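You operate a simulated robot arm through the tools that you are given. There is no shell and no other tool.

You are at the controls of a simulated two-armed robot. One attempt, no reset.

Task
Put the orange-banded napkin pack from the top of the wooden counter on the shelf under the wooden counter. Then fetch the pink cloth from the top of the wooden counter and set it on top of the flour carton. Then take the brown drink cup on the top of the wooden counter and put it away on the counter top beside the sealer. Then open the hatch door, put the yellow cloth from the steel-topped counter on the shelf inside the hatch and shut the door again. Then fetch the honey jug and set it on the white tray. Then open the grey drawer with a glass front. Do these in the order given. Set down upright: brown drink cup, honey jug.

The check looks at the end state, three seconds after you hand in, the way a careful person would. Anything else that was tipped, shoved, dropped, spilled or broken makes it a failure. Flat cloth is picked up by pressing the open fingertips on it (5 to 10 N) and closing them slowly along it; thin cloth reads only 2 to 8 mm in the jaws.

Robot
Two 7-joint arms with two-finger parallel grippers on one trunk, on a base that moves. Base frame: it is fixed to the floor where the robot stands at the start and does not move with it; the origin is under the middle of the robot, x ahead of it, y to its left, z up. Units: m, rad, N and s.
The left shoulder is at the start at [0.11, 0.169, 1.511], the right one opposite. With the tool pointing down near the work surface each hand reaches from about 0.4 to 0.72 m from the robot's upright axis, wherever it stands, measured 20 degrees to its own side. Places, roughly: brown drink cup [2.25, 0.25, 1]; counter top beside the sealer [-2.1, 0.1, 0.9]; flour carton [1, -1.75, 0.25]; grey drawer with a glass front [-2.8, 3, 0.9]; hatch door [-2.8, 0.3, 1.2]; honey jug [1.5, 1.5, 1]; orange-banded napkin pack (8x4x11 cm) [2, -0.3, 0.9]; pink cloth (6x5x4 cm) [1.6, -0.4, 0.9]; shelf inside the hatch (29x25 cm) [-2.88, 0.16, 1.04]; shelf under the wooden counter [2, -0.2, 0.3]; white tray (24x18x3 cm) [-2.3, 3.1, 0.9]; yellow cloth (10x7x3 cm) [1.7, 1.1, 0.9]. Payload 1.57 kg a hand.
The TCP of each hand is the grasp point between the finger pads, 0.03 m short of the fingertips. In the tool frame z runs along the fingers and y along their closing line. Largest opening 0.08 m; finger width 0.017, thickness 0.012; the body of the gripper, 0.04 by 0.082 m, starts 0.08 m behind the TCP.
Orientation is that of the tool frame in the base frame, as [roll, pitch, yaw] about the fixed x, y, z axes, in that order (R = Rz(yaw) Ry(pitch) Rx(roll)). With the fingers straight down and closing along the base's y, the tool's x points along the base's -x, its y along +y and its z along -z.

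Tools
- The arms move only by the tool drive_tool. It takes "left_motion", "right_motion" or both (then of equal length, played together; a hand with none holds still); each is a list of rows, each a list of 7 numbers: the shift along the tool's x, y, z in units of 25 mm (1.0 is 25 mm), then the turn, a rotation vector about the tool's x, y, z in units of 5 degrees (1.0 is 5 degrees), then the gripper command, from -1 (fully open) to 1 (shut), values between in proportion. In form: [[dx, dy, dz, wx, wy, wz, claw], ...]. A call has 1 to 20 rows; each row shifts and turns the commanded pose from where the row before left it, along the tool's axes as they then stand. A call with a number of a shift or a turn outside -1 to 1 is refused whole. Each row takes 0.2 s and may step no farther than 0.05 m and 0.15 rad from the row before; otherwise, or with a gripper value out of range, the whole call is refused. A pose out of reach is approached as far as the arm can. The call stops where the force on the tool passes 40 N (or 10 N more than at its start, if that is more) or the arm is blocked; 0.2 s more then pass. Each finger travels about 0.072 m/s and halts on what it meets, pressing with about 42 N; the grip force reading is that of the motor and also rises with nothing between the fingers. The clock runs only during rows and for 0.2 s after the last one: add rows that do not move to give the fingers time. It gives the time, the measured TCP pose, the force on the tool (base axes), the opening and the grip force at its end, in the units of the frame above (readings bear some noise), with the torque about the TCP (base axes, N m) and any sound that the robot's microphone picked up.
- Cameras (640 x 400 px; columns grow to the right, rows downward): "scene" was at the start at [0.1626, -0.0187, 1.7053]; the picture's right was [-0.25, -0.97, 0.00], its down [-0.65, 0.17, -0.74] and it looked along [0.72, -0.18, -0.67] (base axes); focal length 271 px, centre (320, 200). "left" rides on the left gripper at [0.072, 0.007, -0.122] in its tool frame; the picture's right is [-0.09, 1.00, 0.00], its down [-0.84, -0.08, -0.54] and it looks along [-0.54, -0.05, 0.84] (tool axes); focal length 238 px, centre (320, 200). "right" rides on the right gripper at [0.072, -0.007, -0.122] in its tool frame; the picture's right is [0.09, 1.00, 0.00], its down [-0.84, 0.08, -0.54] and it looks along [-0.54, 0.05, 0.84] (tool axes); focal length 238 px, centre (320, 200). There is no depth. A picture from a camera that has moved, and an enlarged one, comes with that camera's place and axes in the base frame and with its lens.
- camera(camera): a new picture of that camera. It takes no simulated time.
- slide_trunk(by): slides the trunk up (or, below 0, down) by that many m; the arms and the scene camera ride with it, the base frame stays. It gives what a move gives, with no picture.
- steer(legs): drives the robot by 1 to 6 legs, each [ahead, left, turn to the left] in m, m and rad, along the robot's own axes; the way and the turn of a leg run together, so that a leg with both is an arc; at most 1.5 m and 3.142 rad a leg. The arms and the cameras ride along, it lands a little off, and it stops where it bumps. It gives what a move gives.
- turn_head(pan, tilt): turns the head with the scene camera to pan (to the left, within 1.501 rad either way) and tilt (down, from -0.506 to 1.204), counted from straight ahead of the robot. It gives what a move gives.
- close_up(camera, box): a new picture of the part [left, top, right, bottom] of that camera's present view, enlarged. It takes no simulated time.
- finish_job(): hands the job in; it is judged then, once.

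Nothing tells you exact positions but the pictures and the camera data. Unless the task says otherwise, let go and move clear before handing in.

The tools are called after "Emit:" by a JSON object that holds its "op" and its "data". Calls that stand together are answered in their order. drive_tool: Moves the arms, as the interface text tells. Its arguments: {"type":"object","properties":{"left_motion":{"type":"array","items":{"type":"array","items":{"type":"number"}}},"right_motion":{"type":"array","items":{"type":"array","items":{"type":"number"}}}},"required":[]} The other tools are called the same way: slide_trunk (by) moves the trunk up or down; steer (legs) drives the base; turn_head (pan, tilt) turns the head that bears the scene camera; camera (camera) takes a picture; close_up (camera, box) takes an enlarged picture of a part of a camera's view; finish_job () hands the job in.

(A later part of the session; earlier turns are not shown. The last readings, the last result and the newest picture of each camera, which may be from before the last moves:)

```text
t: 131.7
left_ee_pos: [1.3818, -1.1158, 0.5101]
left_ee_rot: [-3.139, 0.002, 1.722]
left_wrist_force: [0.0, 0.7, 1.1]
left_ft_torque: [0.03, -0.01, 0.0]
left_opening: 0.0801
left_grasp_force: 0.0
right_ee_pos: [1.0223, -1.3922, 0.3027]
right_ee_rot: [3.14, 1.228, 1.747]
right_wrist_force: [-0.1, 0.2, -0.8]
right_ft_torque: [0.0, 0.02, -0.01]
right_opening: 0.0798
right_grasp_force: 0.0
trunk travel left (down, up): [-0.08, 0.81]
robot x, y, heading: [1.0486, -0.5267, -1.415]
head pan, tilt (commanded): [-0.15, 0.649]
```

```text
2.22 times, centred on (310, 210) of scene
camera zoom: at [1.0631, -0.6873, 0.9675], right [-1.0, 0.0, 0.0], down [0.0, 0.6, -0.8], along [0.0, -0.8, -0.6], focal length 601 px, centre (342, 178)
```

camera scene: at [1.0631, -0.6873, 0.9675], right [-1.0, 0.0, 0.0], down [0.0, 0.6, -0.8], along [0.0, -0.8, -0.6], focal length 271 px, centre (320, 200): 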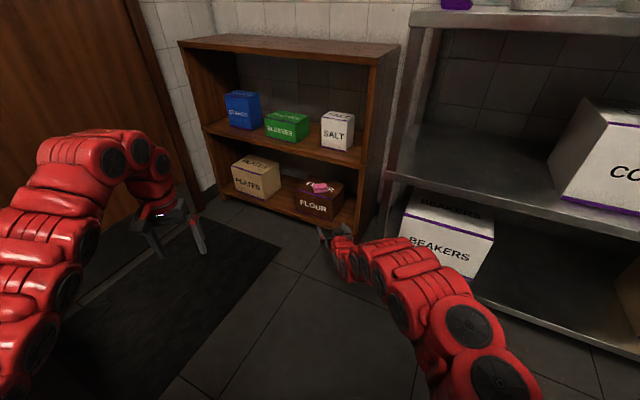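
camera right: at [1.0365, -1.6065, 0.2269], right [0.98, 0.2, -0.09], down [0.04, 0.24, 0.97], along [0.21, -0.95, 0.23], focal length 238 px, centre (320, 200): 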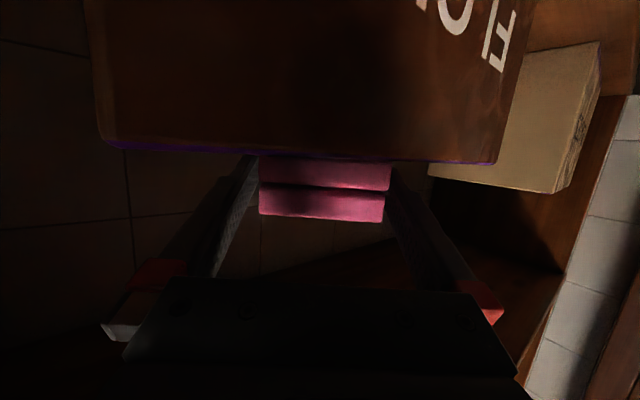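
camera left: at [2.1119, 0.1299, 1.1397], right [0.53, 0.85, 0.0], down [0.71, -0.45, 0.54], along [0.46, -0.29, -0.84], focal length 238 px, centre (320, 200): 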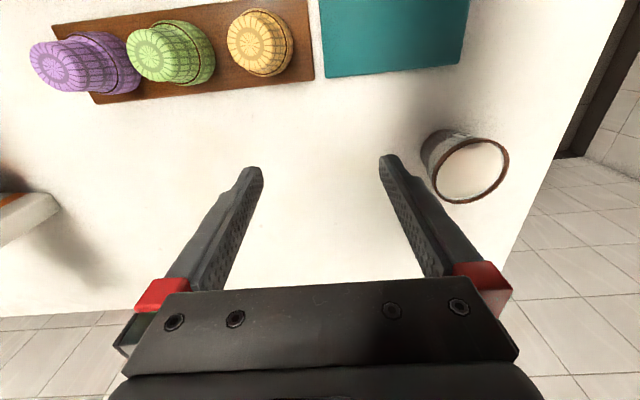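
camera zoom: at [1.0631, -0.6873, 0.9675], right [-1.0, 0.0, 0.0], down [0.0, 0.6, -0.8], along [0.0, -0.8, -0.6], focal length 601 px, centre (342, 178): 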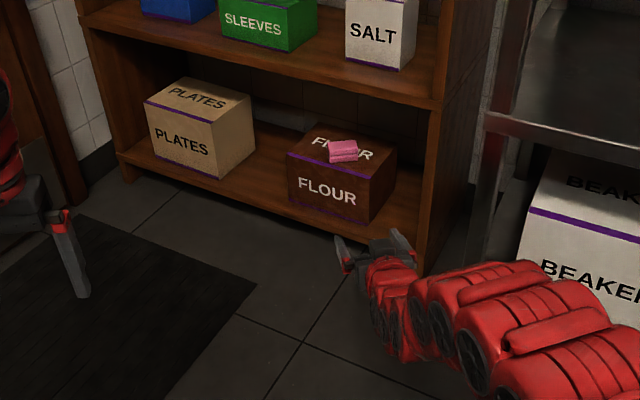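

The cloth lies on the flour carton. Next the brown cup with the left hand: I raise the trunk and bring the right hand back to its tool-down, raised posture.

Emit:
{"op": "slide_trunk", "data": {"by": 0.4}}

Emit:
{"op": "drive_tool", "data": {"right_motion": [[0.22, 0, -0.6, 0, 1, 0, -1], [0.27, 0, -0.58, 0, 1, 0, -1], [0.32, 0, -0.55, 0, 1, 0, -1], [0.37, 0, -0.52, 0, 1, 0, -1], [0.41, 0, -0.49, 0, 1, 0, -1], [0.45, 0, -0.45, 0, 1, 0, -1], [0.49, 0, -0.41, 0, 1, 0, -1], [0.52, 0, -0.37, 0, 1, 0, -1], [0.55, 0, -0.32, 0, 1, 0, -1], [0.58, 0, -0.27, 0, 1, 0, -1], [0.6, 0, -0.22, 0, 1, 0, -1], [0.62, 0, -0.17, 0, 1, 0, -1], [0.63, 0, -0.11, 0, 1, 0, -1], [0.64, 0, -0.06, 0, 1, 0, -1], [0, 0, -1, 0, 0, 0, -1], [0, 0, -1, 0, 0, 0, -1], [0, 0, -1, 0, 0, 0, -1], [0, 0, -1, 0, 0, 0, -1], [0, 0, -1, 0, 0, 0, -1], [0, 0, -1, 0, 0, 0, -1]]}}

Emit:
{"op": "camera", "data": {"camera": "scene"}}

```text
t: 135.5
left_ee_pos: [1.3833, -1.1163, 0.9094]
left_ee_rot: [-3.14, 0.002, 1.722]
left_wrist_force: [0.2, 0.6, 0.5]
left_ft_torque: [0.01, 0.02, 0.0]
left_opening: 0.0803
left_grasp_force: 0.0
right_ee_pos: [1.0212, -1.3927, 0.7029]
right_ee_rot: [3.139, 1.228, 1.747]
right_wrist_force: [-0.6, -0.7, 0.0]
right_ft_torque: [0.04, 0.03, 0.02]
right_opening: 0.0798
right_grasp_force: 0.0
trunk travel left (down, up): [-0.48, 0.41]
robot x, y, heading: [1.0483, -0.5226, -1.42]
head pan, tilt (commanded): [-0.15, 0.649]
```

```text
t: 139.7
left_ee_pos: [1.383, -1.1173, 0.9097]
left_ee_rot: [-3.139, 0.0, 1.724]
left_wrist_force: [-0.2, -0.2, -0.3]
left_ft_torque: [-0.03, -0.02, -0.01]
left_opening: 0.0799
left_grasp_force: 0.1
right_ee_pos: [0.9914, -1.2234, 0.818]
right_ee_rot: [3.105, 0.152, 1.775]
right_wrist_force: [0.3, 0.5, 0.6]
right_ft_torque: [0.04, 0.01, -0.02]
right_opening: 0.0802
right_grasp_force: 0.0
right hand out of reach, approached as far as the arm can: row 5, 6, 7, 8, 17, 18, 19, 20
trunk travel left (down, up): [-0.48, 0.41]
robot x, y, heading: [1.0489, -0.5219, -1.42]
head pan, tilt (commanded): [-0.15, 0.649]
```

```text
taken
camera scene: at [1.0631, -0.687, 1.3675], right [-1.0, 0.0, 0.0], down [0.0, 0.6, -0.8], along [0.0, -0.8, -0.6], focal length 271 px, centre (320, 200)
```

scene: 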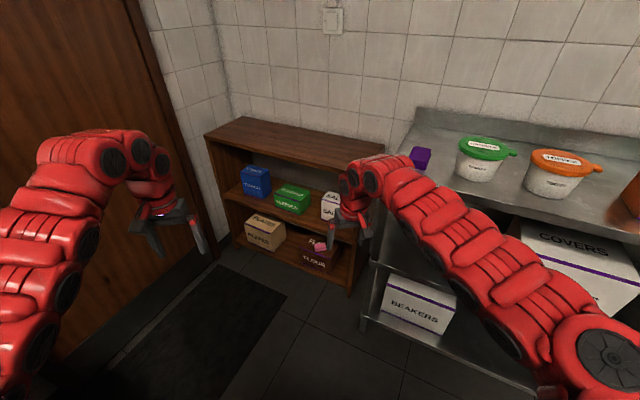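

Emit:
{"op": "drive_tool", "data": {"right_motion": [[0, 0, 0, 0, 0.87, 0, -1], [0, 0, 0, 0, 0.87, 0, -1], [0, 0, -1, 0, 0, 0, -1], [0, 0, -1, 0, 0, 0, -1], [0, 0, -1, 0, 0, 0, -1], [0, 0, -0.6, 0, 0, 0, -1]]}}

```text
t: 141.1
left_ee_pos: [1.3828, -1.1176, 0.9091]
left_ee_rot: [-3.14, 0.001, 1.722]
left_wrist_force: [0.4, 0.2, 0.4]
left_ft_torque: [-0.01, 0.02, -0.02]
left_opening: 0.0802
left_grasp_force: 0.0
right_ee_pos: [0.9863, -1.2248, 0.9079]
right_ee_rot: [3.104, 0.001, 1.783]
right_wrist_force: [-0.6, -0.2, 0.8]
right_ft_torque: [0.01, -0.04, -0.03]
right_opening: 0.0801
right_grasp_force: 0.1
trunk travel left (down, up): [-0.48, 0.41]
robot x, y, heading: [1.0475, -0.5258, -1.417]
head pan, tilt (commanded): [-0.15, 0.649]
```

Emit:
{"op": "steer", "data": {"legs": [[-0.726, -0.065, 0], [0, 0, 0.957], [0, 0.38, 0]]}}

Emit:
{"op": "slide_trunk", "data": {"by": 0.25}}

Emit:
{"op": "turn_head", "data": {"pan": 0.1, "tilt": 0.65}}

Emit:
{"op": "camera", "data": {"camera": "scene"}}

```text
t: 149.5
left_ee_pos: [1.7287, 0.4441, 0.9087]
left_ee_rot: [-3.139, 0.002, 2.657]
left_wrist_force: [-0.3, -0.3, 0.3]
left_ft_torque: [0.0, 0.03, 0.02]
left_opening: 0.0802
left_grasp_force: 0.0
right_ee_pos: [1.5805, 0.0603, 0.9086]
right_ee_rot: [3.104, 0.004, 2.718]
right_wrist_force: [-0.2, 1.3, -0.7]
right_ft_torque: [-0.02, 0.02, 0.03]
right_opening: 0.08
right_grasp_force: 0.1
trunk travel left (down, up): [-0.48, 0.41]
robot x, y, heading: [1.0494, 0.5299, -0.48]
head pan, tilt (commanded): [-0.15, 0.649]
```

```text
t: 152.1
left_ee_pos: [1.7281, 0.4432, 1.159]
left_ee_rot: [-3.14, 0.003, 2.659]
left_wrist_force: [0.9, -0.7, 0.3]
left_ft_torque: [-0.01, 0.01, -0.01]
left_opening: 0.0801
left_grasp_force: 0.0
right_ee_pos: [1.5809, 0.0596, 1.1581]
right_ee_rot: [3.104, 0.003, 2.718]
right_wrist_force: [0.5, 0.2, 0.4]
right_ft_torque: [0.02, 0.01, 0.0]
right_opening: 0.08
right_grasp_force: 0.0
trunk travel left (down, up): [-0.73, 0.16]
robot x, y, heading: [1.0525, 0.5284, -0.481]
head pan, tilt (commanded): [-0.15, 0.649]
```

```text
t: 152.9
left_ee_pos: [1.7292, 0.4423, 1.1591]
left_ee_rot: [-3.14, 0.003, 2.658]
left_wrist_force: [0.9, -0.8, 0.5]
left_ft_torque: [0.0, -0.02, 0.01]
left_opening: 0.08
left_grasp_force: 0.0
right_ee_pos: [1.5801, 0.0608, 1.1581]
right_ee_rot: [3.104, 0.003, 2.718]
right_wrist_force: [1.0, 0.8, -0.2]
right_ft_torque: [0.0, 0.0, -0.01]
right_opening: 0.0797
right_grasp_force: 0.0
trunk travel left (down, up): [-0.73, 0.16]
robot x, y, heading: [1.053, 0.527, -0.477]
head pan, tilt (commanded): [0.099, 0.649]
```

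```text
taken
camera scene: at [1.2056, 0.4594, 1.6174], right [-0.37, -0.93, 0.0], down [-0.56, 0.23, -0.8], along [0.74, -0.3, -0.6], focal length 271 px, centre (320, 200)
```

scene: 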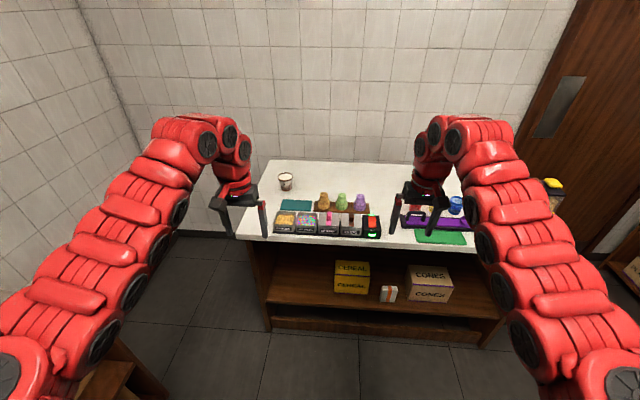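

Emit:
{"op": "close_up", "data": {"camera": "scene", "box": [240, 150, 400, 250]}}

Emit:
{"op": "turn_head", "data": {"pan": 1.2, "tilt": 0.5}}

Emit:
{"op": "camera", "data": {"camera": "scene"}}

```text
4.00 times, centred on (320, 200) of scene
camera zoom: at [1.2056, 0.4594, 1.6174], right [-0.37, -0.93, 0.0], down [-0.56, 0.23, -0.8], along [0.74, -0.3, -0.6], focal length 1082 px, centre (320, 200)
```

zoom: 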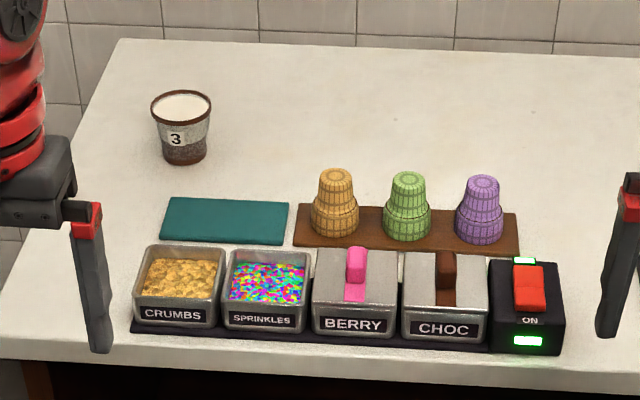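

```text
t: 154.2
left_ee_pos: [1.7282, 0.4433, 1.1588]
left_ee_rot: [-3.14, 0.002, 2.658]
left_wrist_force: [0.7, -0.5, 0.0]
left_ft_torque: [0.0, 0.0, 0.02]
left_opening: 0.08
left_grasp_force: 0.0
right_ee_pos: [1.5811, 0.0601, 1.1581]
right_ee_rot: [3.105, 0.004, 2.716]
right_wrist_force: [0.7, -0.4, 0.6]
right_ft_torque: [0.02, -0.01, 0.0]
right_opening: 0.0799
right_grasp_force: 0.0
trunk travel left (down, up): [-0.73, 0.16]
robot x, y, heading: [1.0545, 0.5295, -0.48]
head pan, tilt (commanded): [1.201, 0.499]
```

```text
taken
camera scene: at [1.1936, 0.5518, 1.6308], right [0.66, -0.75, 0.0], down [-0.36, -0.32, -0.88], along [0.66, 0.58, -0.48], focal length 271 px, centre (320, 200)
```

scene: 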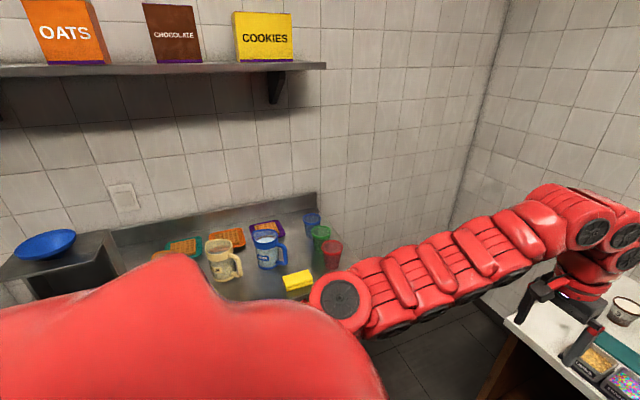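

The cup stands at about u=1.96, v=1.195, rim ≈0.073 m wide at z≈0.93, so I'll grip it from the front below the rim with a nearly horizontal left hand. I pitch the left hand forward now.

Emit:
{"op": "drive_tool", "data": {"left_motion": [[-0.6, 0, 0.49, 0, -1, 0, -1], [-0.555, 0, 0.53, 0, -1, 0, -1], [-0.51, 0, 0.585, 0, -1, 0, -1], [-0.453, 0, 0.624, 0, -1, 0, -1], [-0.4, 0, 0.66, 0, -1, 0, -1], [-0.335, 0, 0.69, 0, -1, 0, -1], [-0.273, 0, 0.72, 0, -1, 0, -1], [-0.214, 0, 0.74, 0, -1, 0, -1], [-0.146, 0, 0.754, 0, -1, 0, -1], [-0.08, 0, 0.766, 0, -1, 0, -1], [-0.018, 0, 0.767, 0, -1, 0, -1], [0.052, 0, 0.765, 0, -1, 0, -1], [0.12, 0, 0.76, 0, -1, 0, -1], [0.184, 0, 0.747, 0, -1, 0, -1], [0, 0, 0, 0, 0, 0, -1]]}}

Emit:
{"op": "turn_head", "data": {"pan": 0.1, "tilt": 0.65}}

Emit:
{"op": "camera", "data": {"camera": "scene"}}

Emit:
{"op": "camera", "data": {"camera": "left"}}

```text
t: 157.4
left_ee_pos: [1.922, 0.3413, 0.995]
left_ee_rot: [-3.136, 1.225, 2.663]
left_wrist_force: [-0.9, 0.0, -0.8]
left_ft_torque: [0.01, -0.01, -0.01]
left_opening: 0.08
left_grasp_force: 0.1
left hand out of reach, approached as far as the arm can: row 3
right_ee_pos: [1.58, 0.0604, 1.1578]
right_ee_rot: [3.104, 0.003, 2.717]
right_wrist_force: [-0.3, -0.6, 0.1]
right_ft_torque: [-0.01, -0.05, 0.01]
right_opening: 0.0801
right_grasp_force: 0.0
trunk travel left (down, up): [-0.73, 0.16]
robot x, y, heading: [1.0531, 0.5273, -0.483]
head pan, tilt (commanded): [1.201, 0.499]
```

```text
t: 158.7
left_ee_pos: [1.9227, 0.3413, 0.993]
left_ee_rot: [-3.136, 1.225, 2.662]
left_wrist_force: [0.6, -0.1, -0.3]
left_ft_torque: [-0.01, 0.03, -0.05]
left_opening: 0.0801
left_grasp_force: 0.1
right_ee_pos: [1.5813, 0.0591, 1.1593]
right_ee_rot: [3.105, 0.002, 2.718]
right_wrist_force: [-1.0, 0.5, -0.3]
right_ft_torque: [0.01, -0.01, -0.01]
right_opening: 0.0801
right_grasp_force: 0.1
trunk travel left (down, up): [-0.73, 0.16]
robot x, y, heading: [1.0548, 0.5287, -0.482]
head pan, tilt (commanded): [0.099, 0.649]
```

```text
taken
camera scene: at [1.2057, 0.4596, 1.6174], right [-0.37, -0.93, 0.0], down [-0.56, 0.23, -0.8], along [0.74, -0.3, -0.6], focal length 271 px, centre (320, 200)
```

scene: 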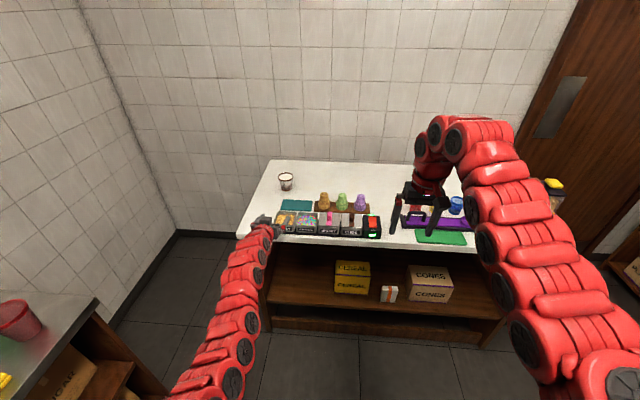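

```text
taken
camera left: at [1.8013, 0.4124, 0.967], right [0.49, 0.87, 0.08], down [-0.23, 0.04, 0.97], along [0.84, -0.5, 0.22], focal length 238 px, centre (320, 200)
```

left: 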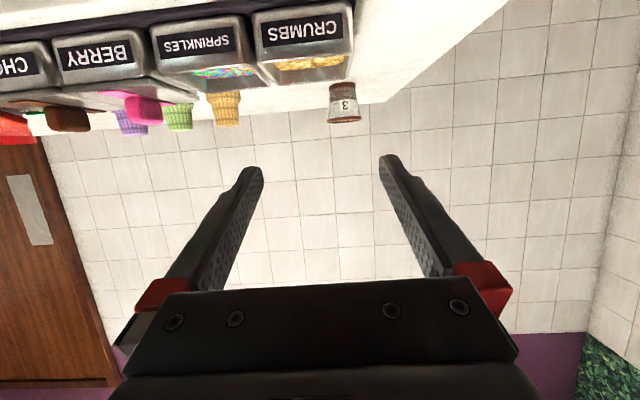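

Before approaching I steepen the left tool to about 40° below horizontal, so its camera (below the hand) stays clear of the bins and the counter, then drive in above the bins.

Emit:
{"op": "drive_tool", "data": {"left_motion": [[0, 0, 0, 0, 1, 0, -1], [0, 0, 0, 0, 1, 0, -1], [0, 0, 0, 0, 1, 0, -1], [0, 0, 0, 0, 1, 0, -1], [0, 0, 0, 0, 0, 0, -1]]}}

Emit:
{"op": "steer", "data": {"legs": [[0.27, 0.042, 0]]}}

Emit:
{"op": "camera", "data": {"camera": "left"}}

Emit:
{"op": "close_up", "data": {"camera": "scene", "box": [200, 140, 440, 290]}}

```text
t: 159.9
left_ee_pos: [1.9234, 0.3404, 0.9933]
left_ee_rot: [-3.139, 0.872, 2.662]
left_wrist_force: [-0.3, -0.5, 0.6]
left_ft_torque: [-0.01, -0.02, 0.0]
left_opening: 0.0802
left_grasp_force: 0.0
right_ee_pos: [1.5806, 0.0601, 1.1592]
right_ee_rot: [3.105, 0.003, 2.718]
right_wrist_force: [-0.4, 0.0, -0.3]
right_ft_torque: [-0.01, -0.02, 0.0]
right_opening: 0.0801
right_grasp_force: 0.0
trunk travel left (down, up): [-0.73, 0.16]
robot x, y, heading: [1.0521, 0.5263, -0.484]
head pan, tilt (commanded): [0.099, 0.649]
```

```text
t: 161.9
left_ee_pos: [2.1804, 0.2517, 0.994]
left_ee_rot: [-3.138, 0.874, 2.659]
left_wrist_force: [0.5, -0.3, 0.1]
left_ft_torque: [-0.02, 0.01, 0.02]
left_opening: 0.0802
left_grasp_force: 0.0
right_ee_pos: [1.838, -0.0294, 1.1579]
right_ee_rot: [3.104, 0.004, 2.716]
right_wrist_force: [-0.2, 0.0, -0.4]
right_ft_torque: [0.03, 0.03, -0.01]
right_opening: 0.0797
right_grasp_force: 0.1
trunk travel left (down, up): [-0.73, 0.16]
robot x, y, heading: [1.3121, 0.4371, -0.483]
head pan, tilt (commanded): [0.099, 0.649]
```

```text
taken
camera left: at [2.0592, 0.3226, 1.017], right [0.52, 0.85, 0.07], down [0.07, -0.12, 0.99], along [0.85, -0.51, -0.12], focal length 238 px, centre (320, 200)
```

left: 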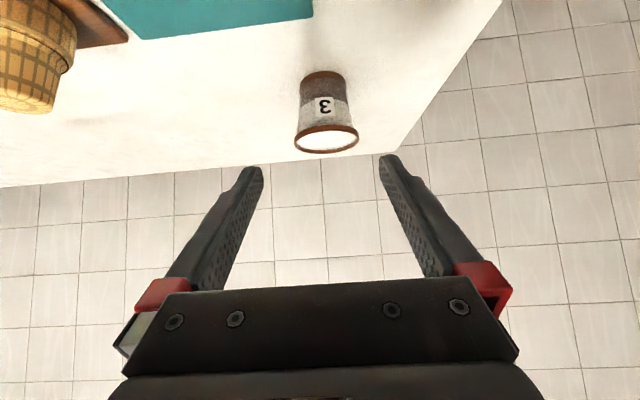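

```text
2.67 times, centred on (320, 215) of scene
camera zoom: at [1.4642, 0.3709, 1.6175], right [-0.37, -0.93, 0.0], down [-0.56, 0.23, -0.8], along [0.74, -0.3, -0.6], focal length 722 px, centre (320, 160)
```

zoom: 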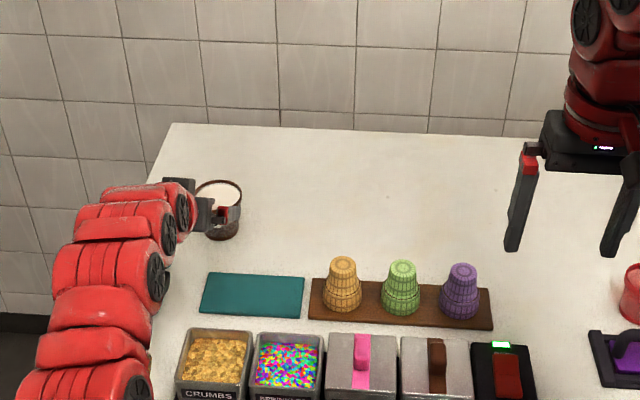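

Cup centre is at u≈1.953, v≈1.195 (rim z≈0.921). Stepping in: lower to 0.93, forward 7 cm, check.

Emit:
{"op": "slide_trunk", "data": {"by": -0.064}}

Emit:
{"op": "steer", "data": {"legs": [[0.068, 0.003, 0]]}}

Emit:
{"op": "camera", "data": {"camera": "left"}}

```text
t: 162.9
left_ee_pos: [2.1831, 0.25, 0.9294]
left_ee_rot: [-3.138, 0.874, 2.662]
left_wrist_force: [0.0, 0.6, 0.2]
left_ft_torque: [0.03, -0.01, -0.01]
left_opening: 0.0799
left_grasp_force: 0.1
right_ee_pos: [1.8393, -0.03, 1.0945]
right_ee_rot: [3.105, 0.004, 2.716]
right_wrist_force: [-0.3, 0.1, -0.2]
right_ft_torque: [0.02, -0.01, -0.04]
right_opening: 0.0803
right_grasp_force: 0.1
trunk travel left (down, up): [-0.666, 0.224]
robot x, y, heading: [1.3136, 0.4402, -0.48]
head pan, tilt (commanded): [0.099, 0.649]
```

```text
t: 163.9
left_ee_pos: [2.2429, 0.2217, 0.9288]
left_ee_rot: [-3.139, 0.872, 2.656]
left_wrist_force: [-0.1, 0.6, -1.0]
left_ft_torque: [-0.02, -0.03, -0.01]
left_opening: 0.0802
left_grasp_force: 0.1
right_ee_pos: [1.9001, -0.0587, 1.0938]
right_ee_rot: [3.107, 0.003, 2.716]
right_wrist_force: [0.2, 0.6, 0.1]
right_ft_torque: [0.02, -0.01, 0.04]
right_opening: 0.08
right_grasp_force: 0.1
trunk travel left (down, up): [-0.666, 0.224]
robot x, y, heading: [1.3735, 0.4077, -0.485]
head pan, tilt (commanded): [0.099, 0.649]
```

```text
taken
camera left: at [2.1209, 0.293, 0.9523], right [0.52, 0.85, 0.07], down [0.07, -0.12, 0.99], along [0.85, -0.51, -0.13], focal length 238 px, centre (320, 200)
```

left: 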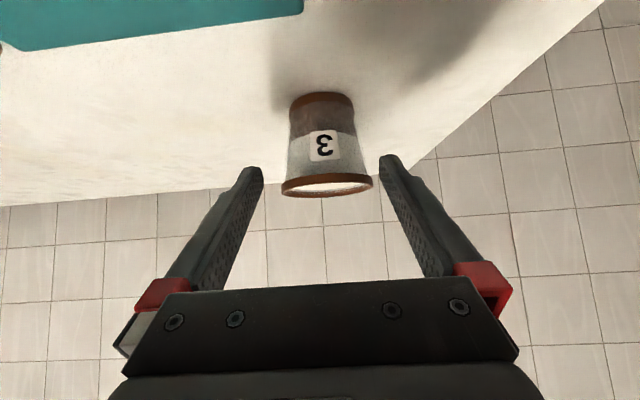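

Emit:
{"op": "slide_trunk", "data": {"by": -0.043}}

Emit:
{"op": "steer", "data": {"legs": [[0.04, 0.004, 0]]}}

Emit:
{"op": "camera", "data": {"camera": "left"}}

```text
t: 164.8
left_ee_pos: [2.2422, 0.2226, 0.8887]
left_ee_rot: [-3.139, 0.874, 2.657]
left_wrist_force: [-0.4, 1.0, -0.8]
left_ft_torque: [0.01, 0.04, 0.0]
left_opening: 0.0801
left_grasp_force: 0.0
right_ee_pos: [1.8984, -0.0585, 1.0514]
right_ee_rot: [3.105, 0.004, 2.716]
right_wrist_force: [-0.6, 0.4, -0.2]
right_ft_torque: [-0.02, -0.07, -0.05]
right_opening: 0.08
right_grasp_force: 0.1
trunk travel left (down, up): [-0.623, 0.267]
robot x, y, heading: [1.3733, 0.4102, -0.487]
head pan, tilt (commanded): [0.099, 0.649]
```

```text
t: 165.6
left_ee_pos: [2.2793, 0.2067, 0.8865]
left_ee_rot: [-3.138, 0.876, 2.659]
left_wrist_force: [1.0, -0.1, -0.8]
left_ft_torque: [-0.02, 0.0, -0.02]
left_opening: 0.08
left_grasp_force: 0.2
right_ee_pos: [1.936, -0.0749, 1.051]
right_ee_rot: [3.104, 0.004, 2.715]
right_wrist_force: [-0.1, 0.3, 0.5]
right_ft_torque: [-0.01, 0.03, 0.04]
right_opening: 0.0798
right_grasp_force: 0.2
trunk travel left (down, up): [-0.623, 0.267]
robot x, y, heading: [1.4089, 0.3929, -0.486]
head pan, tilt (commanded): [0.099, 0.649]
```

```text
taken
camera left: at [2.1577, 0.2779, 0.9098], right [0.52, 0.85, 0.07], down [0.07, -0.12, 0.99], along [0.85, -0.51, -0.13], focal length 238 px, centre (320, 200)
```

left: 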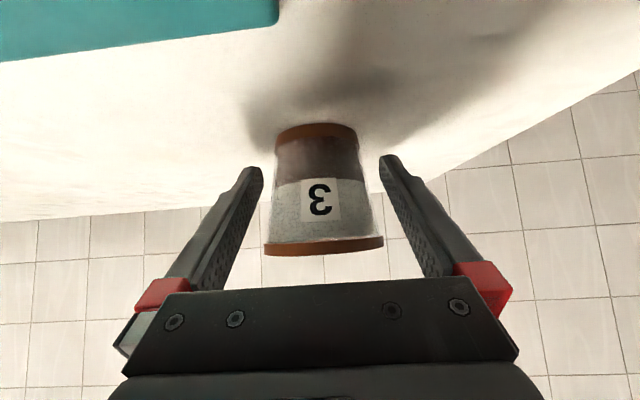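

The cup is centred between the fingers. Closing gently.

Emit:
{"op": "drive_tool", "data": {"left_motion": [[0, 0, 0, 0, 0, 0, -0.8], [0, 0, 0, 0, 0, 0, -0.6], [0, 0, 0, 0, 0, 0, -0.5], [0, 0, 0, 0, 0, 0, -0.45], [0, 0, 0, 0, 0, 0, -0.45]]}}

Emit:
{"op": "camera", "data": {"camera": "left"}}

```text
t: 166.8
left_ee_pos: [2.28, 0.2068, 0.8866]
left_ee_rot: [-3.139, 0.874, 2.66]
left_wrist_force: [1.2, -0.2, 0.2]
left_ft_torque: [0.01, 0.02, -0.04]
left_opening: 0.0618
left_grasp_force: 42.3
right_ee_pos: [1.9378, -0.0734, 1.0503]
right_ee_rot: [3.105, 0.004, 2.713]
right_wrist_force: [-0.9, -1.0, 0.2]
right_ft_torque: [-0.01, 0.01, -0.01]
right_opening: 0.0802
right_grasp_force: 0.0
trunk travel left (down, up): [-0.623, 0.267]
robot x, y, heading: [1.4086, 0.3929, -0.482]
head pan, tilt (commanded): [0.099, 0.649]
```

```text
taken
camera left: at [2.1579, 0.2778, 0.9092], right [0.52, 0.85, 0.07], down [0.07, -0.12, 0.99], along [0.85, -0.51, -0.13], focal length 238 px, centre (320, 200)
```

left: 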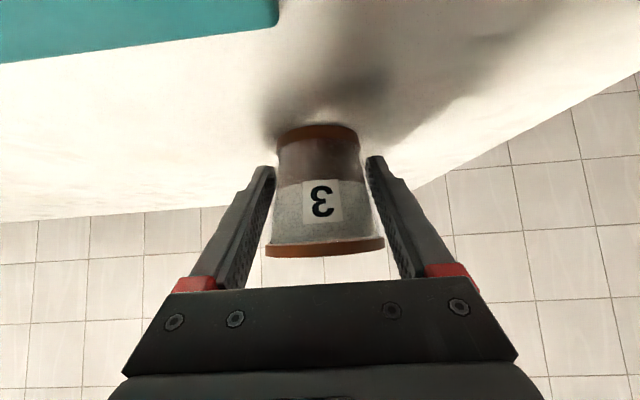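

Emit:
{"op": "slide_trunk", "data": {"by": 0.15}}

Emit:
{"op": "camera", "data": {"camera": "left"}}

Emit:
{"op": "camera", "data": {"camera": "scene"}}

```text
t: 168.6
left_ee_pos: [2.2802, 0.2055, 1.0358]
left_ee_rot: [-3.137, 0.873, 2.659]
left_wrist_force: [0.0, -0.4, -0.9]
left_ft_torque: [-0.02, -0.01, -0.02]
left_opening: 0.0616
left_grasp_force: 41.7
right_ee_pos: [1.937, -0.0742, 1.2007]
right_ee_rot: [3.106, 0.003, 2.715]
right_wrist_force: [0.4, 0.2, -0.6]
right_ft_torque: [0.01, 0.0, 0.03]
right_opening: 0.0799
right_grasp_force: 0.0
trunk travel left (down, up): [-0.773, 0.117]
robot x, y, heading: [1.41, 0.3952, -0.481]
head pan, tilt (commanded): [0.099, 0.649]
```

```text
taken
camera left: at [2.1582, 0.2777, 1.0591], right [0.52, 0.85, 0.07], down [0.07, -0.12, 0.99], along [0.85, -0.51, -0.13], focal length 238 px, centre (320, 200)
```

left: 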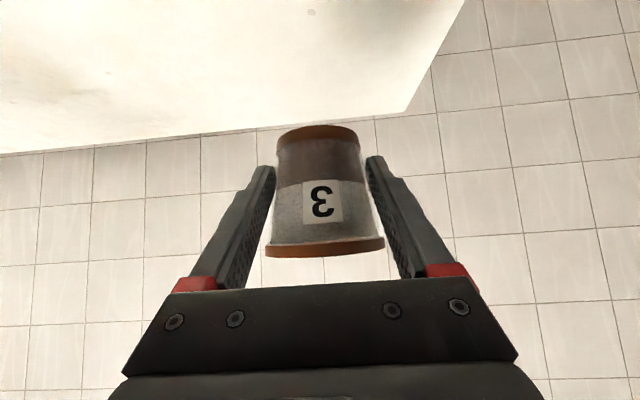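

```text
taken
camera scene: at [1.5637, 0.3264, 1.6603], right [-0.38, -0.93, 0.0], down [-0.56, 0.23, -0.8], along [0.74, -0.3, -0.61], focal length 271 px, centre (320, 200)
```

scene: 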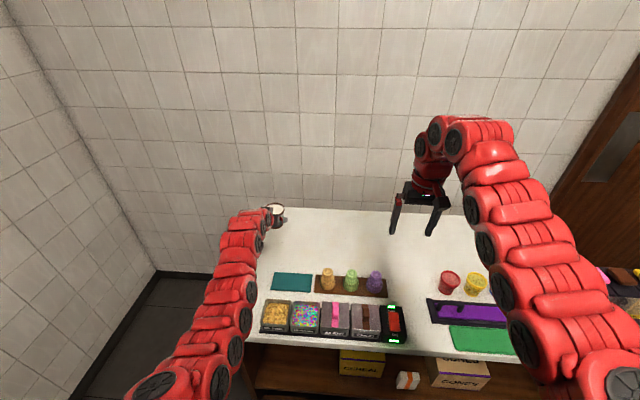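

The cup is lifted level. I back away from the counter and turn around to view the other side of the room.

Emit:
{"op": "steer", "data": {"legs": [[-0.65, 0, 0], [-0.3, -0.3, 0], [0, 0, 2.6]]}}

Emit:
{"op": "turn_head", "data": {"pan": 0.0, "tilt": 0.45}}

Emit:
{"op": "camera", "data": {"camera": "scene"}}

Emit:
{"op": "turn_head", "data": {"pan": 0.9, "tilt": 0.45}}

Emit:
{"op": "camera", "data": {"camera": "scene"}}

```text
t: 178.2
left_ee_pos: [0.5366, 1.4592, 1.0364]
left_ee_rot: [-3.109, 0.873, -1.937]
left_wrist_force: [1.4, -0.8, -2.8]
left_ft_torque: [-0.01, 0.0, -0.01]
left_opening: 0.0615
left_grasp_force: 41.9
right_ee_pos: [0.8374, 1.159, 1.2003]
right_ee_rot: [3.105, 0.002, -1.878]
right_wrist_force: [-0.4, 0.3, -0.6]
right_ft_torque: [-0.03, 0.02, -0.01]
right_opening: 0.0802
right_grasp_force: 0.0
trunk travel left (down, up): [-0.773, 0.117]
robot x, y, heading: [0.4377, 0.5786, 1.208]
head pan, tilt (commanded): [0.099, 0.649]
stopped in leg 3: the force on the tool passed its limit at 66 N (the readings are from after the stop); the commanded pose is now the measured one
```

```text
t: 179.0
left_ee_pos: [0.5368, 1.4588, 1.0377]
left_ee_rot: [-3.113, 0.878, -1.939]
left_wrist_force: [0.0, 0.3, -0.9]
left_ft_torque: [0.02, 0.02, -0.02]
left_opening: 0.0612
left_grasp_force: 41.8
right_ee_pos: [0.8392, 1.1577, 1.2013]
right_ee_rot: [3.104, 0.003, -1.876]
right_wrist_force: [-0.1, 0.7, 0.3]
right_ft_torque: [0.0, 0.01, 0.03]
right_opening: 0.0798
right_grasp_force: 0.1
trunk travel left (down, up): [-0.773, 0.117]
robot x, y, heading: [0.4394, 0.5793, 1.212]
head pan, tilt (commanded): [0.0, 0.45]
```

```text
taken
camera scene: at [0.5007, 0.7419, 1.6782], right [0.93, -0.36, 0.0], down [-0.15, -0.41, -0.9], along [0.32, 0.84, -0.44], focal length 271 px, centre (320, 200)
```

scene: 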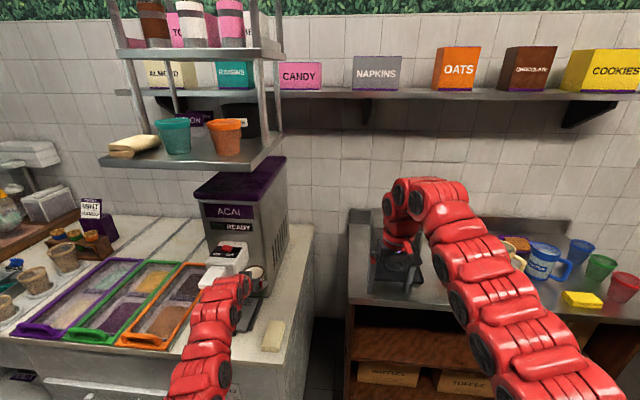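

```text
t: 180.2
left_ee_pos: [0.5377, 1.4603, 1.038]
left_ee_rot: [-3.111, 0.876, -1.938]
left_wrist_force: [0.2, 0.2, -1.0]
left_ft_torque: [0.0, 0.02, 0.01]
left_opening: 0.0613
left_grasp_force: 41.9
right_ee_pos: [0.8389, 1.1583, 1.2011]
right_ee_rot: [3.105, 0.004, -1.877]
right_wrist_force: [0.9, 0.1, 0.4]
right_ft_torque: [-0.01, -0.01, -0.01]
right_opening: 0.0798
right_grasp_force: 0.1
trunk travel left (down, up): [-0.773, 0.117]
robot x, y, heading: [0.4402, 0.5802, 1.205]
head pan, tilt (commanded): [0.901, 0.45]
```

```text
taken
camera scene: at [0.4208, 0.7351, 1.6782], right [0.86, 0.51, 0.0], down [0.22, -0.37, -0.9], along [-0.46, 0.77, -0.44], focal length 271 px, centre (320, 200)
```

scene: 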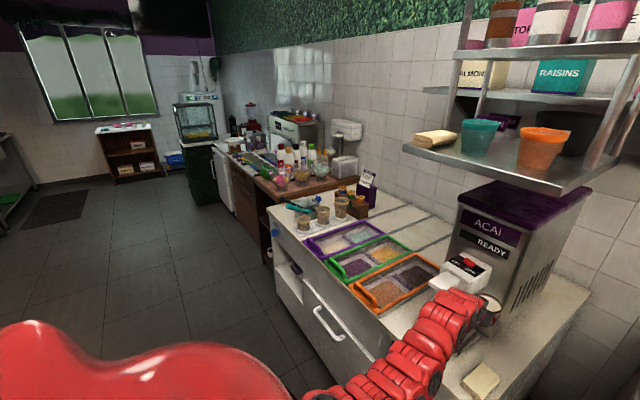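

The turn swung the cup hand against the acai machine and stopped. I check the state of the cup and the machine before moving away.

Emit:
{"op": "camera", "data": {"camera": "left"}}

Emit:
{"op": "close_up", "data": {"camera": "scene", "box": [380, 180, 600, 400]}}

Emit:
{"op": "turn_head", "data": {"pan": 0.3, "tilt": 0.6}}

Emit:
{"op": "close_up", "data": {"camera": "scene", "box": [200, 120, 440, 330]}}

```text
taken
camera left: at [0.476, 1.333, 1.0596], right [-0.9, 0.43, 0.05], down [0.1, 0.09, 0.99], along [0.43, 0.9, -0.12], focal length 238 px, centre (320, 200)
```

left: 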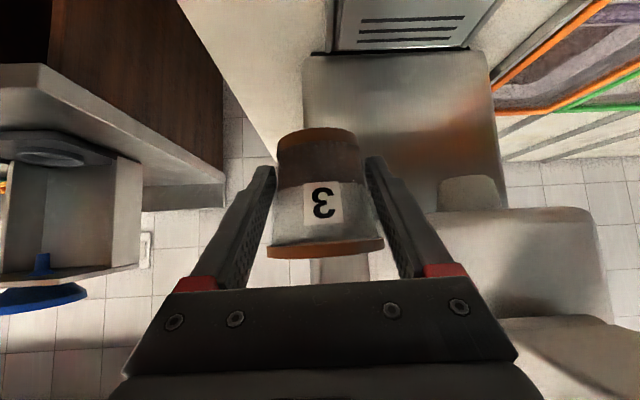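

```text
1.82 times, centred on (490, 290) of scene
camera zoom: at [0.4208, 0.7351, 1.6782], right [0.86, 0.51, 0.0], down [0.22, -0.37, -0.9], along [-0.46, 0.77, -0.44], focal length 492 px, centre (11, 36)
```

zoom: 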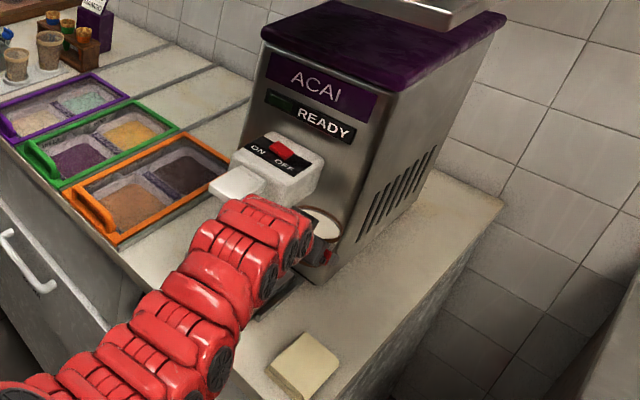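

```text
t: 181.2
left_ee_pos: [0.5372, 1.4589, 1.0379]
left_ee_rot: [-3.112, 0.877, -1.939]
left_wrist_force: [-0.1, 0.3, -0.9]
left_ft_torque: [-0.02, 0.05, -0.03]
left_opening: 0.0607
left_grasp_force: 42.4
right_ee_pos: [0.8406, 1.1584, 1.2018]
right_ee_rot: [3.104, 0.001, -1.878]
right_wrist_force: [0.2, 0.0, -0.2]
right_ft_torque: [-0.03, 0.0, -0.01]
right_opening: 0.0802
right_grasp_force: 0.1
trunk travel left (down, up): [-0.773, 0.117]
robot x, y, heading: [0.4372, 0.5792, 1.207]
head pan, tilt (commanded): [0.3, 0.6]
```

```text
1.90 times, centred on (320, 225) of scene
camera zoom: at [0.4732, 0.7443, 1.6647], right [1.0, -0.06, 0.0], down [-0.04, -0.56, -0.82], along [0.05, 0.82, -0.57], focal length 515 px, centre (320, 152)
```

zoom: 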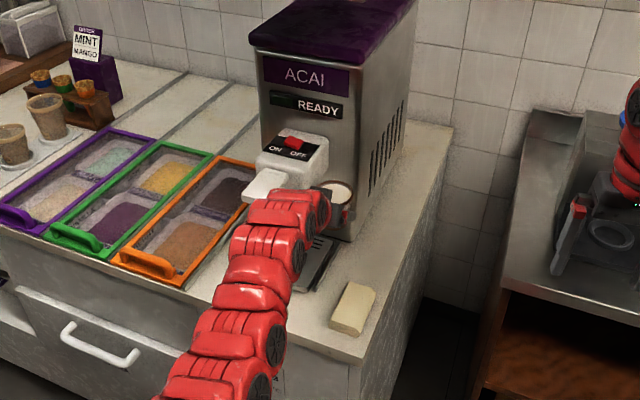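

The machine stands in place and the cup is still firmly held. I turn back out the way I came, then move to the middle of the room before turning.

Emit:
{"op": "steer", "data": {"legs": [[0, 0, -0.35]]}}

Emit:
{"op": "camera", "data": {"camera": "left"}}

Emit:
{"op": "turn_head", "data": {"pan": 0.65, "tilt": 0.5}}

Emit:
{"op": "camera", "data": {"camera": "scene"}}

Emit:
{"op": "close_up", "data": {"camera": "scene", "box": [180, 150, 380, 330]}}

```text
t: 182.7
left_ee_pos: [0.8344, 1.3706, 1.0379]
left_ee_rot: [-3.113, 0.878, -2.29]
left_wrist_force: [-0.3, 0.1, -1.6]
left_ft_torque: [-0.02, 0.0, 0.06]
left_opening: 0.0606
left_grasp_force: 42.1
right_ee_pos: [1.0144, 0.9853, 1.2019]
right_ee_rot: [3.105, 0.003, -2.228]
right_wrist_force: [-0.5, 0.0, 0.6]
right_ft_torque: [0.04, 0.01, 0.01]
right_opening: 0.08
right_grasp_force: 0.1
trunk travel left (down, up): [-0.773, 0.117]
robot x, y, heading: [0.4392, 0.5777, 0.857]
head pan, tilt (commanded): [0.3, 0.6]
```

```text
taken
camera left: at [0.733, 1.2734, 1.0596], right [-0.69, 0.72, 0.05], down [0.12, 0.05, 0.99], along [0.71, 0.7, -0.12], focal length 238 px, centre (320, 200)
```

left: 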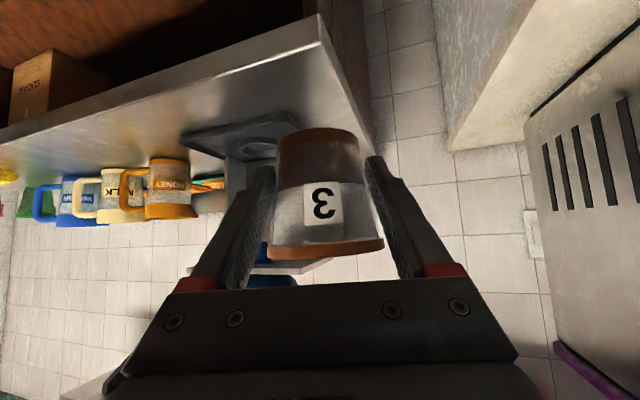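

```text
t: 183.5
left_ee_pos: [0.8338, 1.3713, 1.0374]
left_ee_rot: [-3.112, 0.877, -2.29]
left_wrist_force: [0.1, 0.5, -1.2]
left_ft_torque: [0.0, 0.0, -0.02]
left_opening: 0.0607
left_grasp_force: 41.7
right_ee_pos: [1.0152, 0.9855, 1.2014]
right_ee_rot: [3.106, 0.003, -2.226]
right_wrist_force: [-0.5, -1.0, 0.4]
right_ft_torque: [-0.04, -0.01, 0.0]
right_opening: 0.08
right_grasp_force: 0.0
trunk travel left (down, up): [-0.773, 0.117]
robot x, y, heading: [0.4385, 0.5787, 0.852]
head pan, tilt (commanded): [0.649, 0.499]
```

```text
taken
camera scene: at [0.4979, 0.7325, 1.6737], right [1.0, -0.07, 0.0], down [-0.03, -0.48, -0.88], along [0.06, 0.88, -0.48], focal length 271 px, centre (320, 200)
```

scene: 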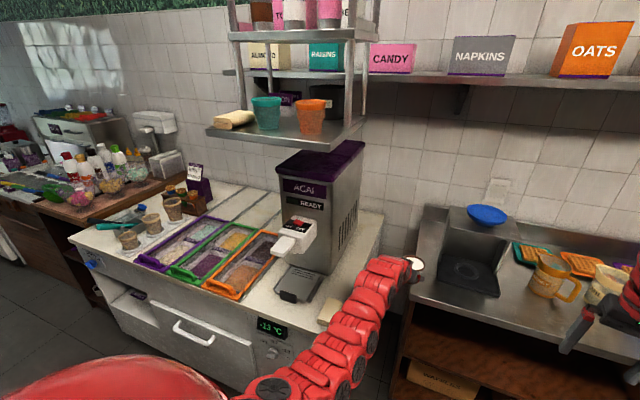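

```text
2.22 times, centred on (280, 240) of scene
camera zoom: at [0.4979, 0.7325, 1.6737], right [1.0, -0.07, 0.0], down [-0.03, -0.48, -0.88], along [0.06, 0.88, -0.48], focal length 601 px, centre (409, 111)
```

zoom: 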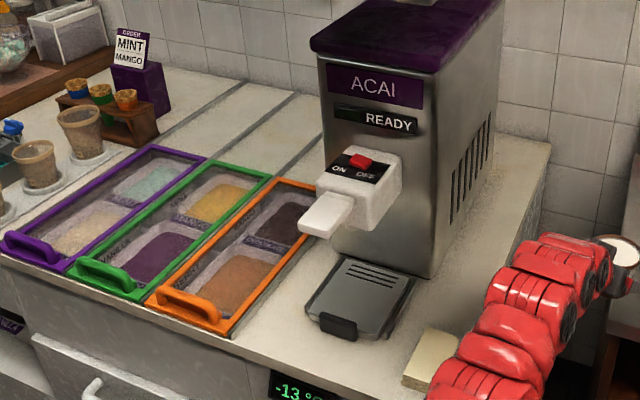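

The machine, its lever and drip tray look undisturbed. Now to the middle of the room and around to face the far side.

Emit:
{"op": "steer", "data": {"legs": [[-0.56, -0.144, 0], [0, 0, 1.83]]}}

Emit:
{"op": "turn_head", "data": {"pan": 0.0, "tilt": 0.4}}

Emit:
{"op": "camera", "data": {"camera": "scene"}}

Emit:
{"op": "turn_head", "data": {"pan": 0.9, "tilt": 0.4}}

Emit:
{"op": "camera", "data": {"camera": "scene"}}

```text
t: 191.1
left_ee_pos: [-0.6781, 0.2709, 1.0374]
left_ee_rot: [-3.111, 0.877, -0.484]
left_wrist_force: [0.5, 0.5, -1.7]
left_ft_torque: [0.0, -0.01, 0.03]
left_opening: 0.0602
left_grasp_force: 42.2
right_ee_pos: [-0.3434, 0.536, 1.2014]
right_ee_rot: [3.106, 0.004, -0.425]
right_wrist_force: [0.1, 0.2, 0.4]
right_ft_torque: [0.0, -0.02, 0.0]
right_opening: 0.0798
right_grasp_force: 0.0
trunk travel left (down, up): [-0.773, 0.117]
robot x, y, heading: [0.1833, 0.0699, 2.665]
head pan, tilt (commanded): [0.649, 0.499]
```

```text
t: 192.1
left_ee_pos: [-0.6784, 0.2713, 1.0379]
left_ee_rot: [-3.113, 0.874, -0.485]
left_wrist_force: [0.1, 0.7, -1.2]
left_ft_torque: [0.0, 0.01, 0.01]
left_opening: 0.0602
left_grasp_force: 42.4
right_ee_pos: [-0.3433, 0.5367, 1.202]
right_ee_rot: [3.105, 0.004, -0.423]
right_wrist_force: [-0.1, -0.6, -0.1]
right_ft_torque: [0.01, 0.02, 0.0]
right_opening: 0.08
right_grasp_force: 0.0
trunk travel left (down, up): [-0.773, 0.117]
robot x, y, heading: [0.1847, 0.0697, 2.655]
head pan, tilt (commanded): [0.0, 0.4]
```

```text
taken
camera scene: at [0.0321, 0.1516, 1.6829], right [0.46, 0.89, 0.0], down [0.35, -0.18, -0.92], along [-0.82, 0.43, -0.39], focal length 271 px, centre (320, 200)
```

scene: 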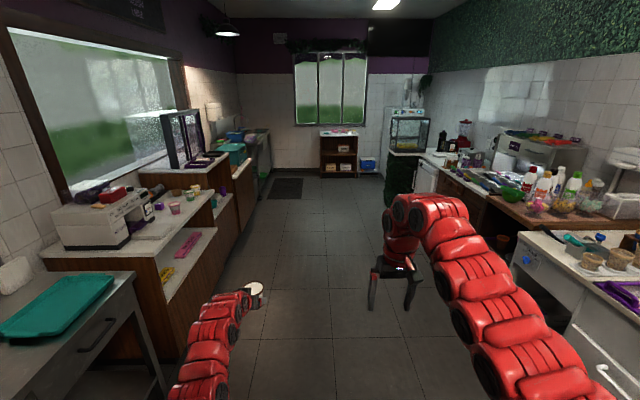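

```text
t: 193.3
left_ee_pos: [-0.6777, 0.2716, 1.0377]
left_ee_rot: [-3.113, 0.876, -0.485]
left_wrist_force: [-0.2, 0.9, -0.7]
left_ft_torque: [-0.06, -0.02, 0.02]
left_opening: 0.06
left_grasp_force: 41.5
right_ee_pos: [-0.3428, 0.5368, 1.2016]
right_ee_rot: [3.105, 0.004, -0.423]
right_wrist_force: [-0.3, -0.7, -0.5]
right_ft_torque: [-0.03, 0.0, 0.01]
right_opening: 0.0799
right_grasp_force: 0.1
trunk travel left (down, up): [-0.773, 0.117]
robot x, y, heading: [0.1822, 0.0708, 2.657]
head pan, tilt (commanded): [0.901, 0.4]
```

```text
taken
camera scene: at [0.0296, 0.0712, 1.6829], right [-0.41, 0.91, 0.0], down [0.36, 0.16, -0.92], along [-0.84, -0.37, -0.39], focal length 271 px, centre (320, 200)
```

scene: 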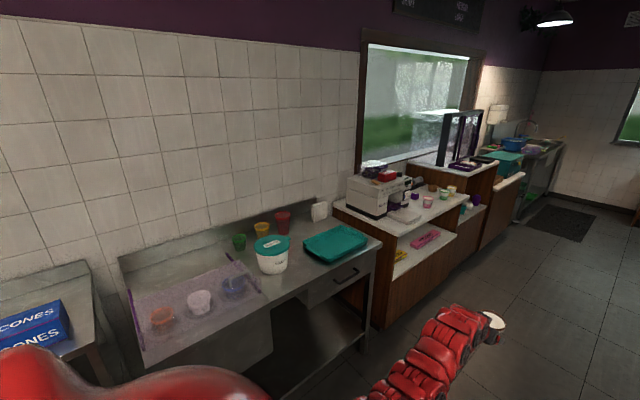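

Emit:
{"op": "close_up", "data": {"camera": "scene", "box": [320, 90, 560, 290]}}

Emit:
{"op": "camera", "data": {"camera": "left"}}

Emit:
{"op": "turn_head", "data": {"pan": 0.45, "tilt": 0.35}}

Emit:
{"op": "close_up", "data": {"camera": "scene", "box": [80, 80, 400, 280]}}

```text
2.00 times, centred on (440, 190) of scene
camera zoom: at [0.0296, 0.0712, 1.6829], right [-0.41, 0.91, 0.0], down [0.36, 0.16, -0.92], along [-0.84, -0.37, -0.39], focal length 541 px, centre (80, 220)
```

zoom: 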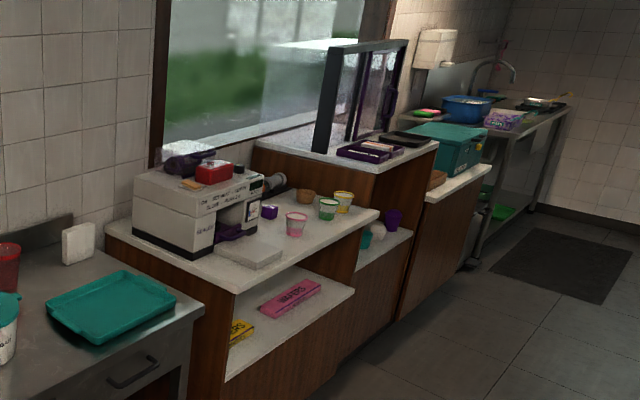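

```text
taken
camera left: at [-0.5611, 0.198, 1.0595], right [-0.54, -0.84, 0.05], down [-0.08, 0.11, 0.99], along [-0.84, 0.53, -0.12], focal length 238 px, centre (320, 200)
```

left: 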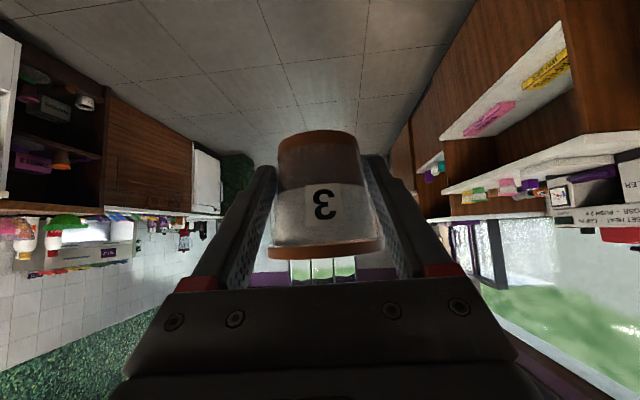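

```text
t: 194.2
left_ee_pos: [-0.6784, 0.2717, 1.0373]
left_ee_rot: [-3.113, 0.876, -0.487]
left_wrist_force: [-0.7, -0.5, -1.7]
left_ft_torque: [-0.07, -0.01, -0.01]
left_opening: 0.0599
left_grasp_force: 42.0
right_ee_pos: [-0.3439, 0.537, 1.2001]
right_ee_rot: [3.106, 0.002, -0.423]
right_wrist_force: [-0.2, -0.3, 0.7]
right_ft_torque: [0.0, 0.02, -0.02]
right_opening: 0.08
right_grasp_force: 0.0
trunk travel left (down, up): [-0.773, 0.117]
robot x, y, heading: [0.1873, 0.0704, 2.655]
head pan, tilt (commanded): [0.45, 0.351]
```

```text
2.00 times, centred on (240, 180) of scene
camera zoom: at [0.0212, 0.1116, 1.6874], right [0.03, 1.0, 0.0], down [0.34, -0.01, -0.94], along [-0.94, 0.03, -0.34], focal length 541 px, centre (480, 240)
```

zoom: 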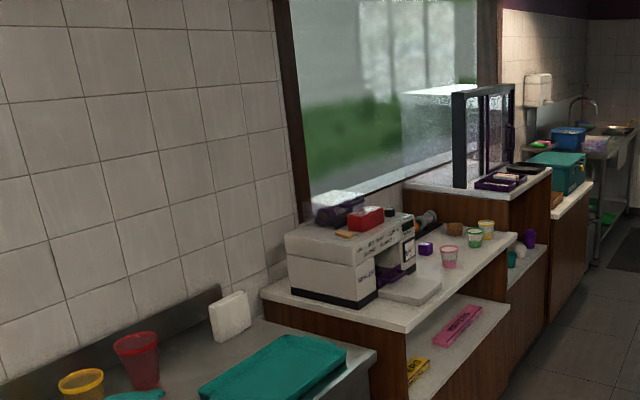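

The sealer stands on the white-topped wooden counter on the left side ahead; a free spot beside it lies between the pink and green cups. I drive down the aisle keeping to the middle.

Emit:
{"op": "steer", "data": {"legs": [[1.3, -0.3, 0]]}}

Emit:
{"op": "turn_head", "data": {"pan": 0.3, "tilt": 0.4}}

Emit:
{"op": "camera", "data": {"camera": "scene"}}

Emit:
{"op": "turn_head", "data": {"pan": 1.0, "tilt": 0.5}}

Emit:
{"op": "camera", "data": {"camera": "scene"}}

```text
t: 201.0
left_ee_pos: [-1.7346, 1.1069, 1.0367]
left_ee_rot: [-3.111, 0.874, -0.458]
left_wrist_force: [0.4, 0.0, -0.8]
left_ft_torque: [-0.01, -0.05, 0.0]
left_opening: 0.0599
left_grasp_force: 42.4
right_ee_pos: [-1.4064, 1.3796, 1.2027]
right_ee_rot: [3.106, 0.004, -0.394]
right_wrist_force: [0.7, -0.3, -0.3]
right_ft_torque: [0.0, -0.01, 0.01]
right_opening: 0.0798
right_grasp_force: 0.2
trunk travel left (down, up): [-0.773, 0.117]
robot x, y, heading: [-0.8662, 0.929, 2.685]
head pan, tilt (commanded): [0.45, 0.351]
```

```text
t: 201.7
left_ee_pos: [-1.7343, 1.1072, 1.0372]
left_ee_rot: [-3.111, 0.875, -0.458]
left_wrist_force: [-0.1, 0.5, -1.8]
left_ft_torque: [0.01, 0.02, 0.01]
left_opening: 0.06
left_grasp_force: 41.8
right_ee_pos: [-1.406, 1.3815, 1.2017]
right_ee_rot: [3.104, 0.004, -0.396]
right_wrist_force: [-0.2, 0.0, 0.5]
right_ft_torque: [-0.01, 0.03, 0.01]
right_opening: 0.08
right_grasp_force: 0.0
trunk travel left (down, up): [-0.773, 0.117]
robot x, y, heading: [-0.8639, 0.9269, 2.688]
head pan, tilt (commanded): [0.3, 0.4]
```

```text
taken
camera scene: at [-1.0295, 0.9794, 1.6829], right [0.15, 0.99, 0.0], down [0.38, -0.06, -0.92], along [-0.91, 0.14, -0.39], focal length 271 px, centre (320, 200)
```

scene: 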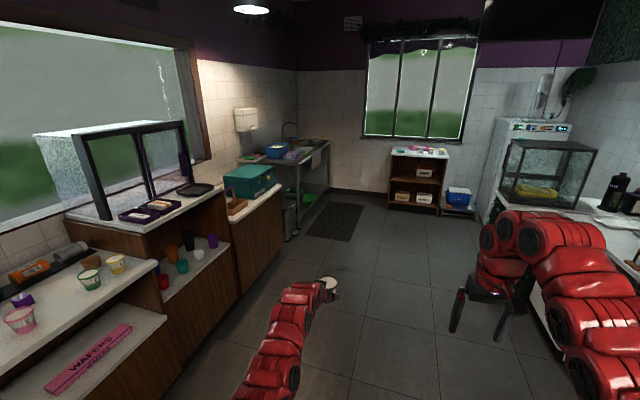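

```text
t: 202.8
left_ee_pos: [-1.7337, 1.1076, 1.0374]
left_ee_rot: [-3.111, 0.874, -0.458]
left_wrist_force: [-0.7, 0.3, -2.3]
left_ft_torque: [-0.04, -0.06, 0.03]
left_opening: 0.06
left_grasp_force: 42.2
right_ee_pos: [-1.4072, 1.3796, 1.2017]
right_ee_rot: [3.105, 0.004, -0.396]
right_wrist_force: [-0.4, -0.7, -0.6]
right_ft_torque: [0.03, -0.01, -0.02]
right_opening: 0.0799
right_grasp_force: 0.1
trunk travel left (down, up): [-0.773, 0.117]
robot x, y, heading: [-0.8654, 0.9279, 2.685]
head pan, tilt (commanded): [1.0, 0.499]
```

```text
taken
camera scene: at [-1.0156, 0.9179, 1.6738], right [-0.52, 0.86, 0.0], down [0.41, 0.25, -0.88], along [-0.75, -0.45, -0.48], focal length 271 px, centre (320, 200)
```

scene: 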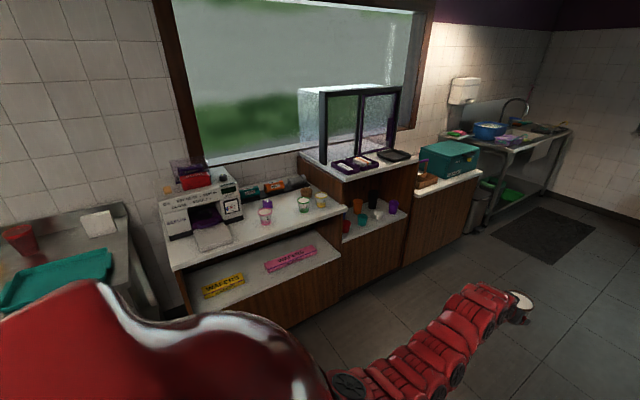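

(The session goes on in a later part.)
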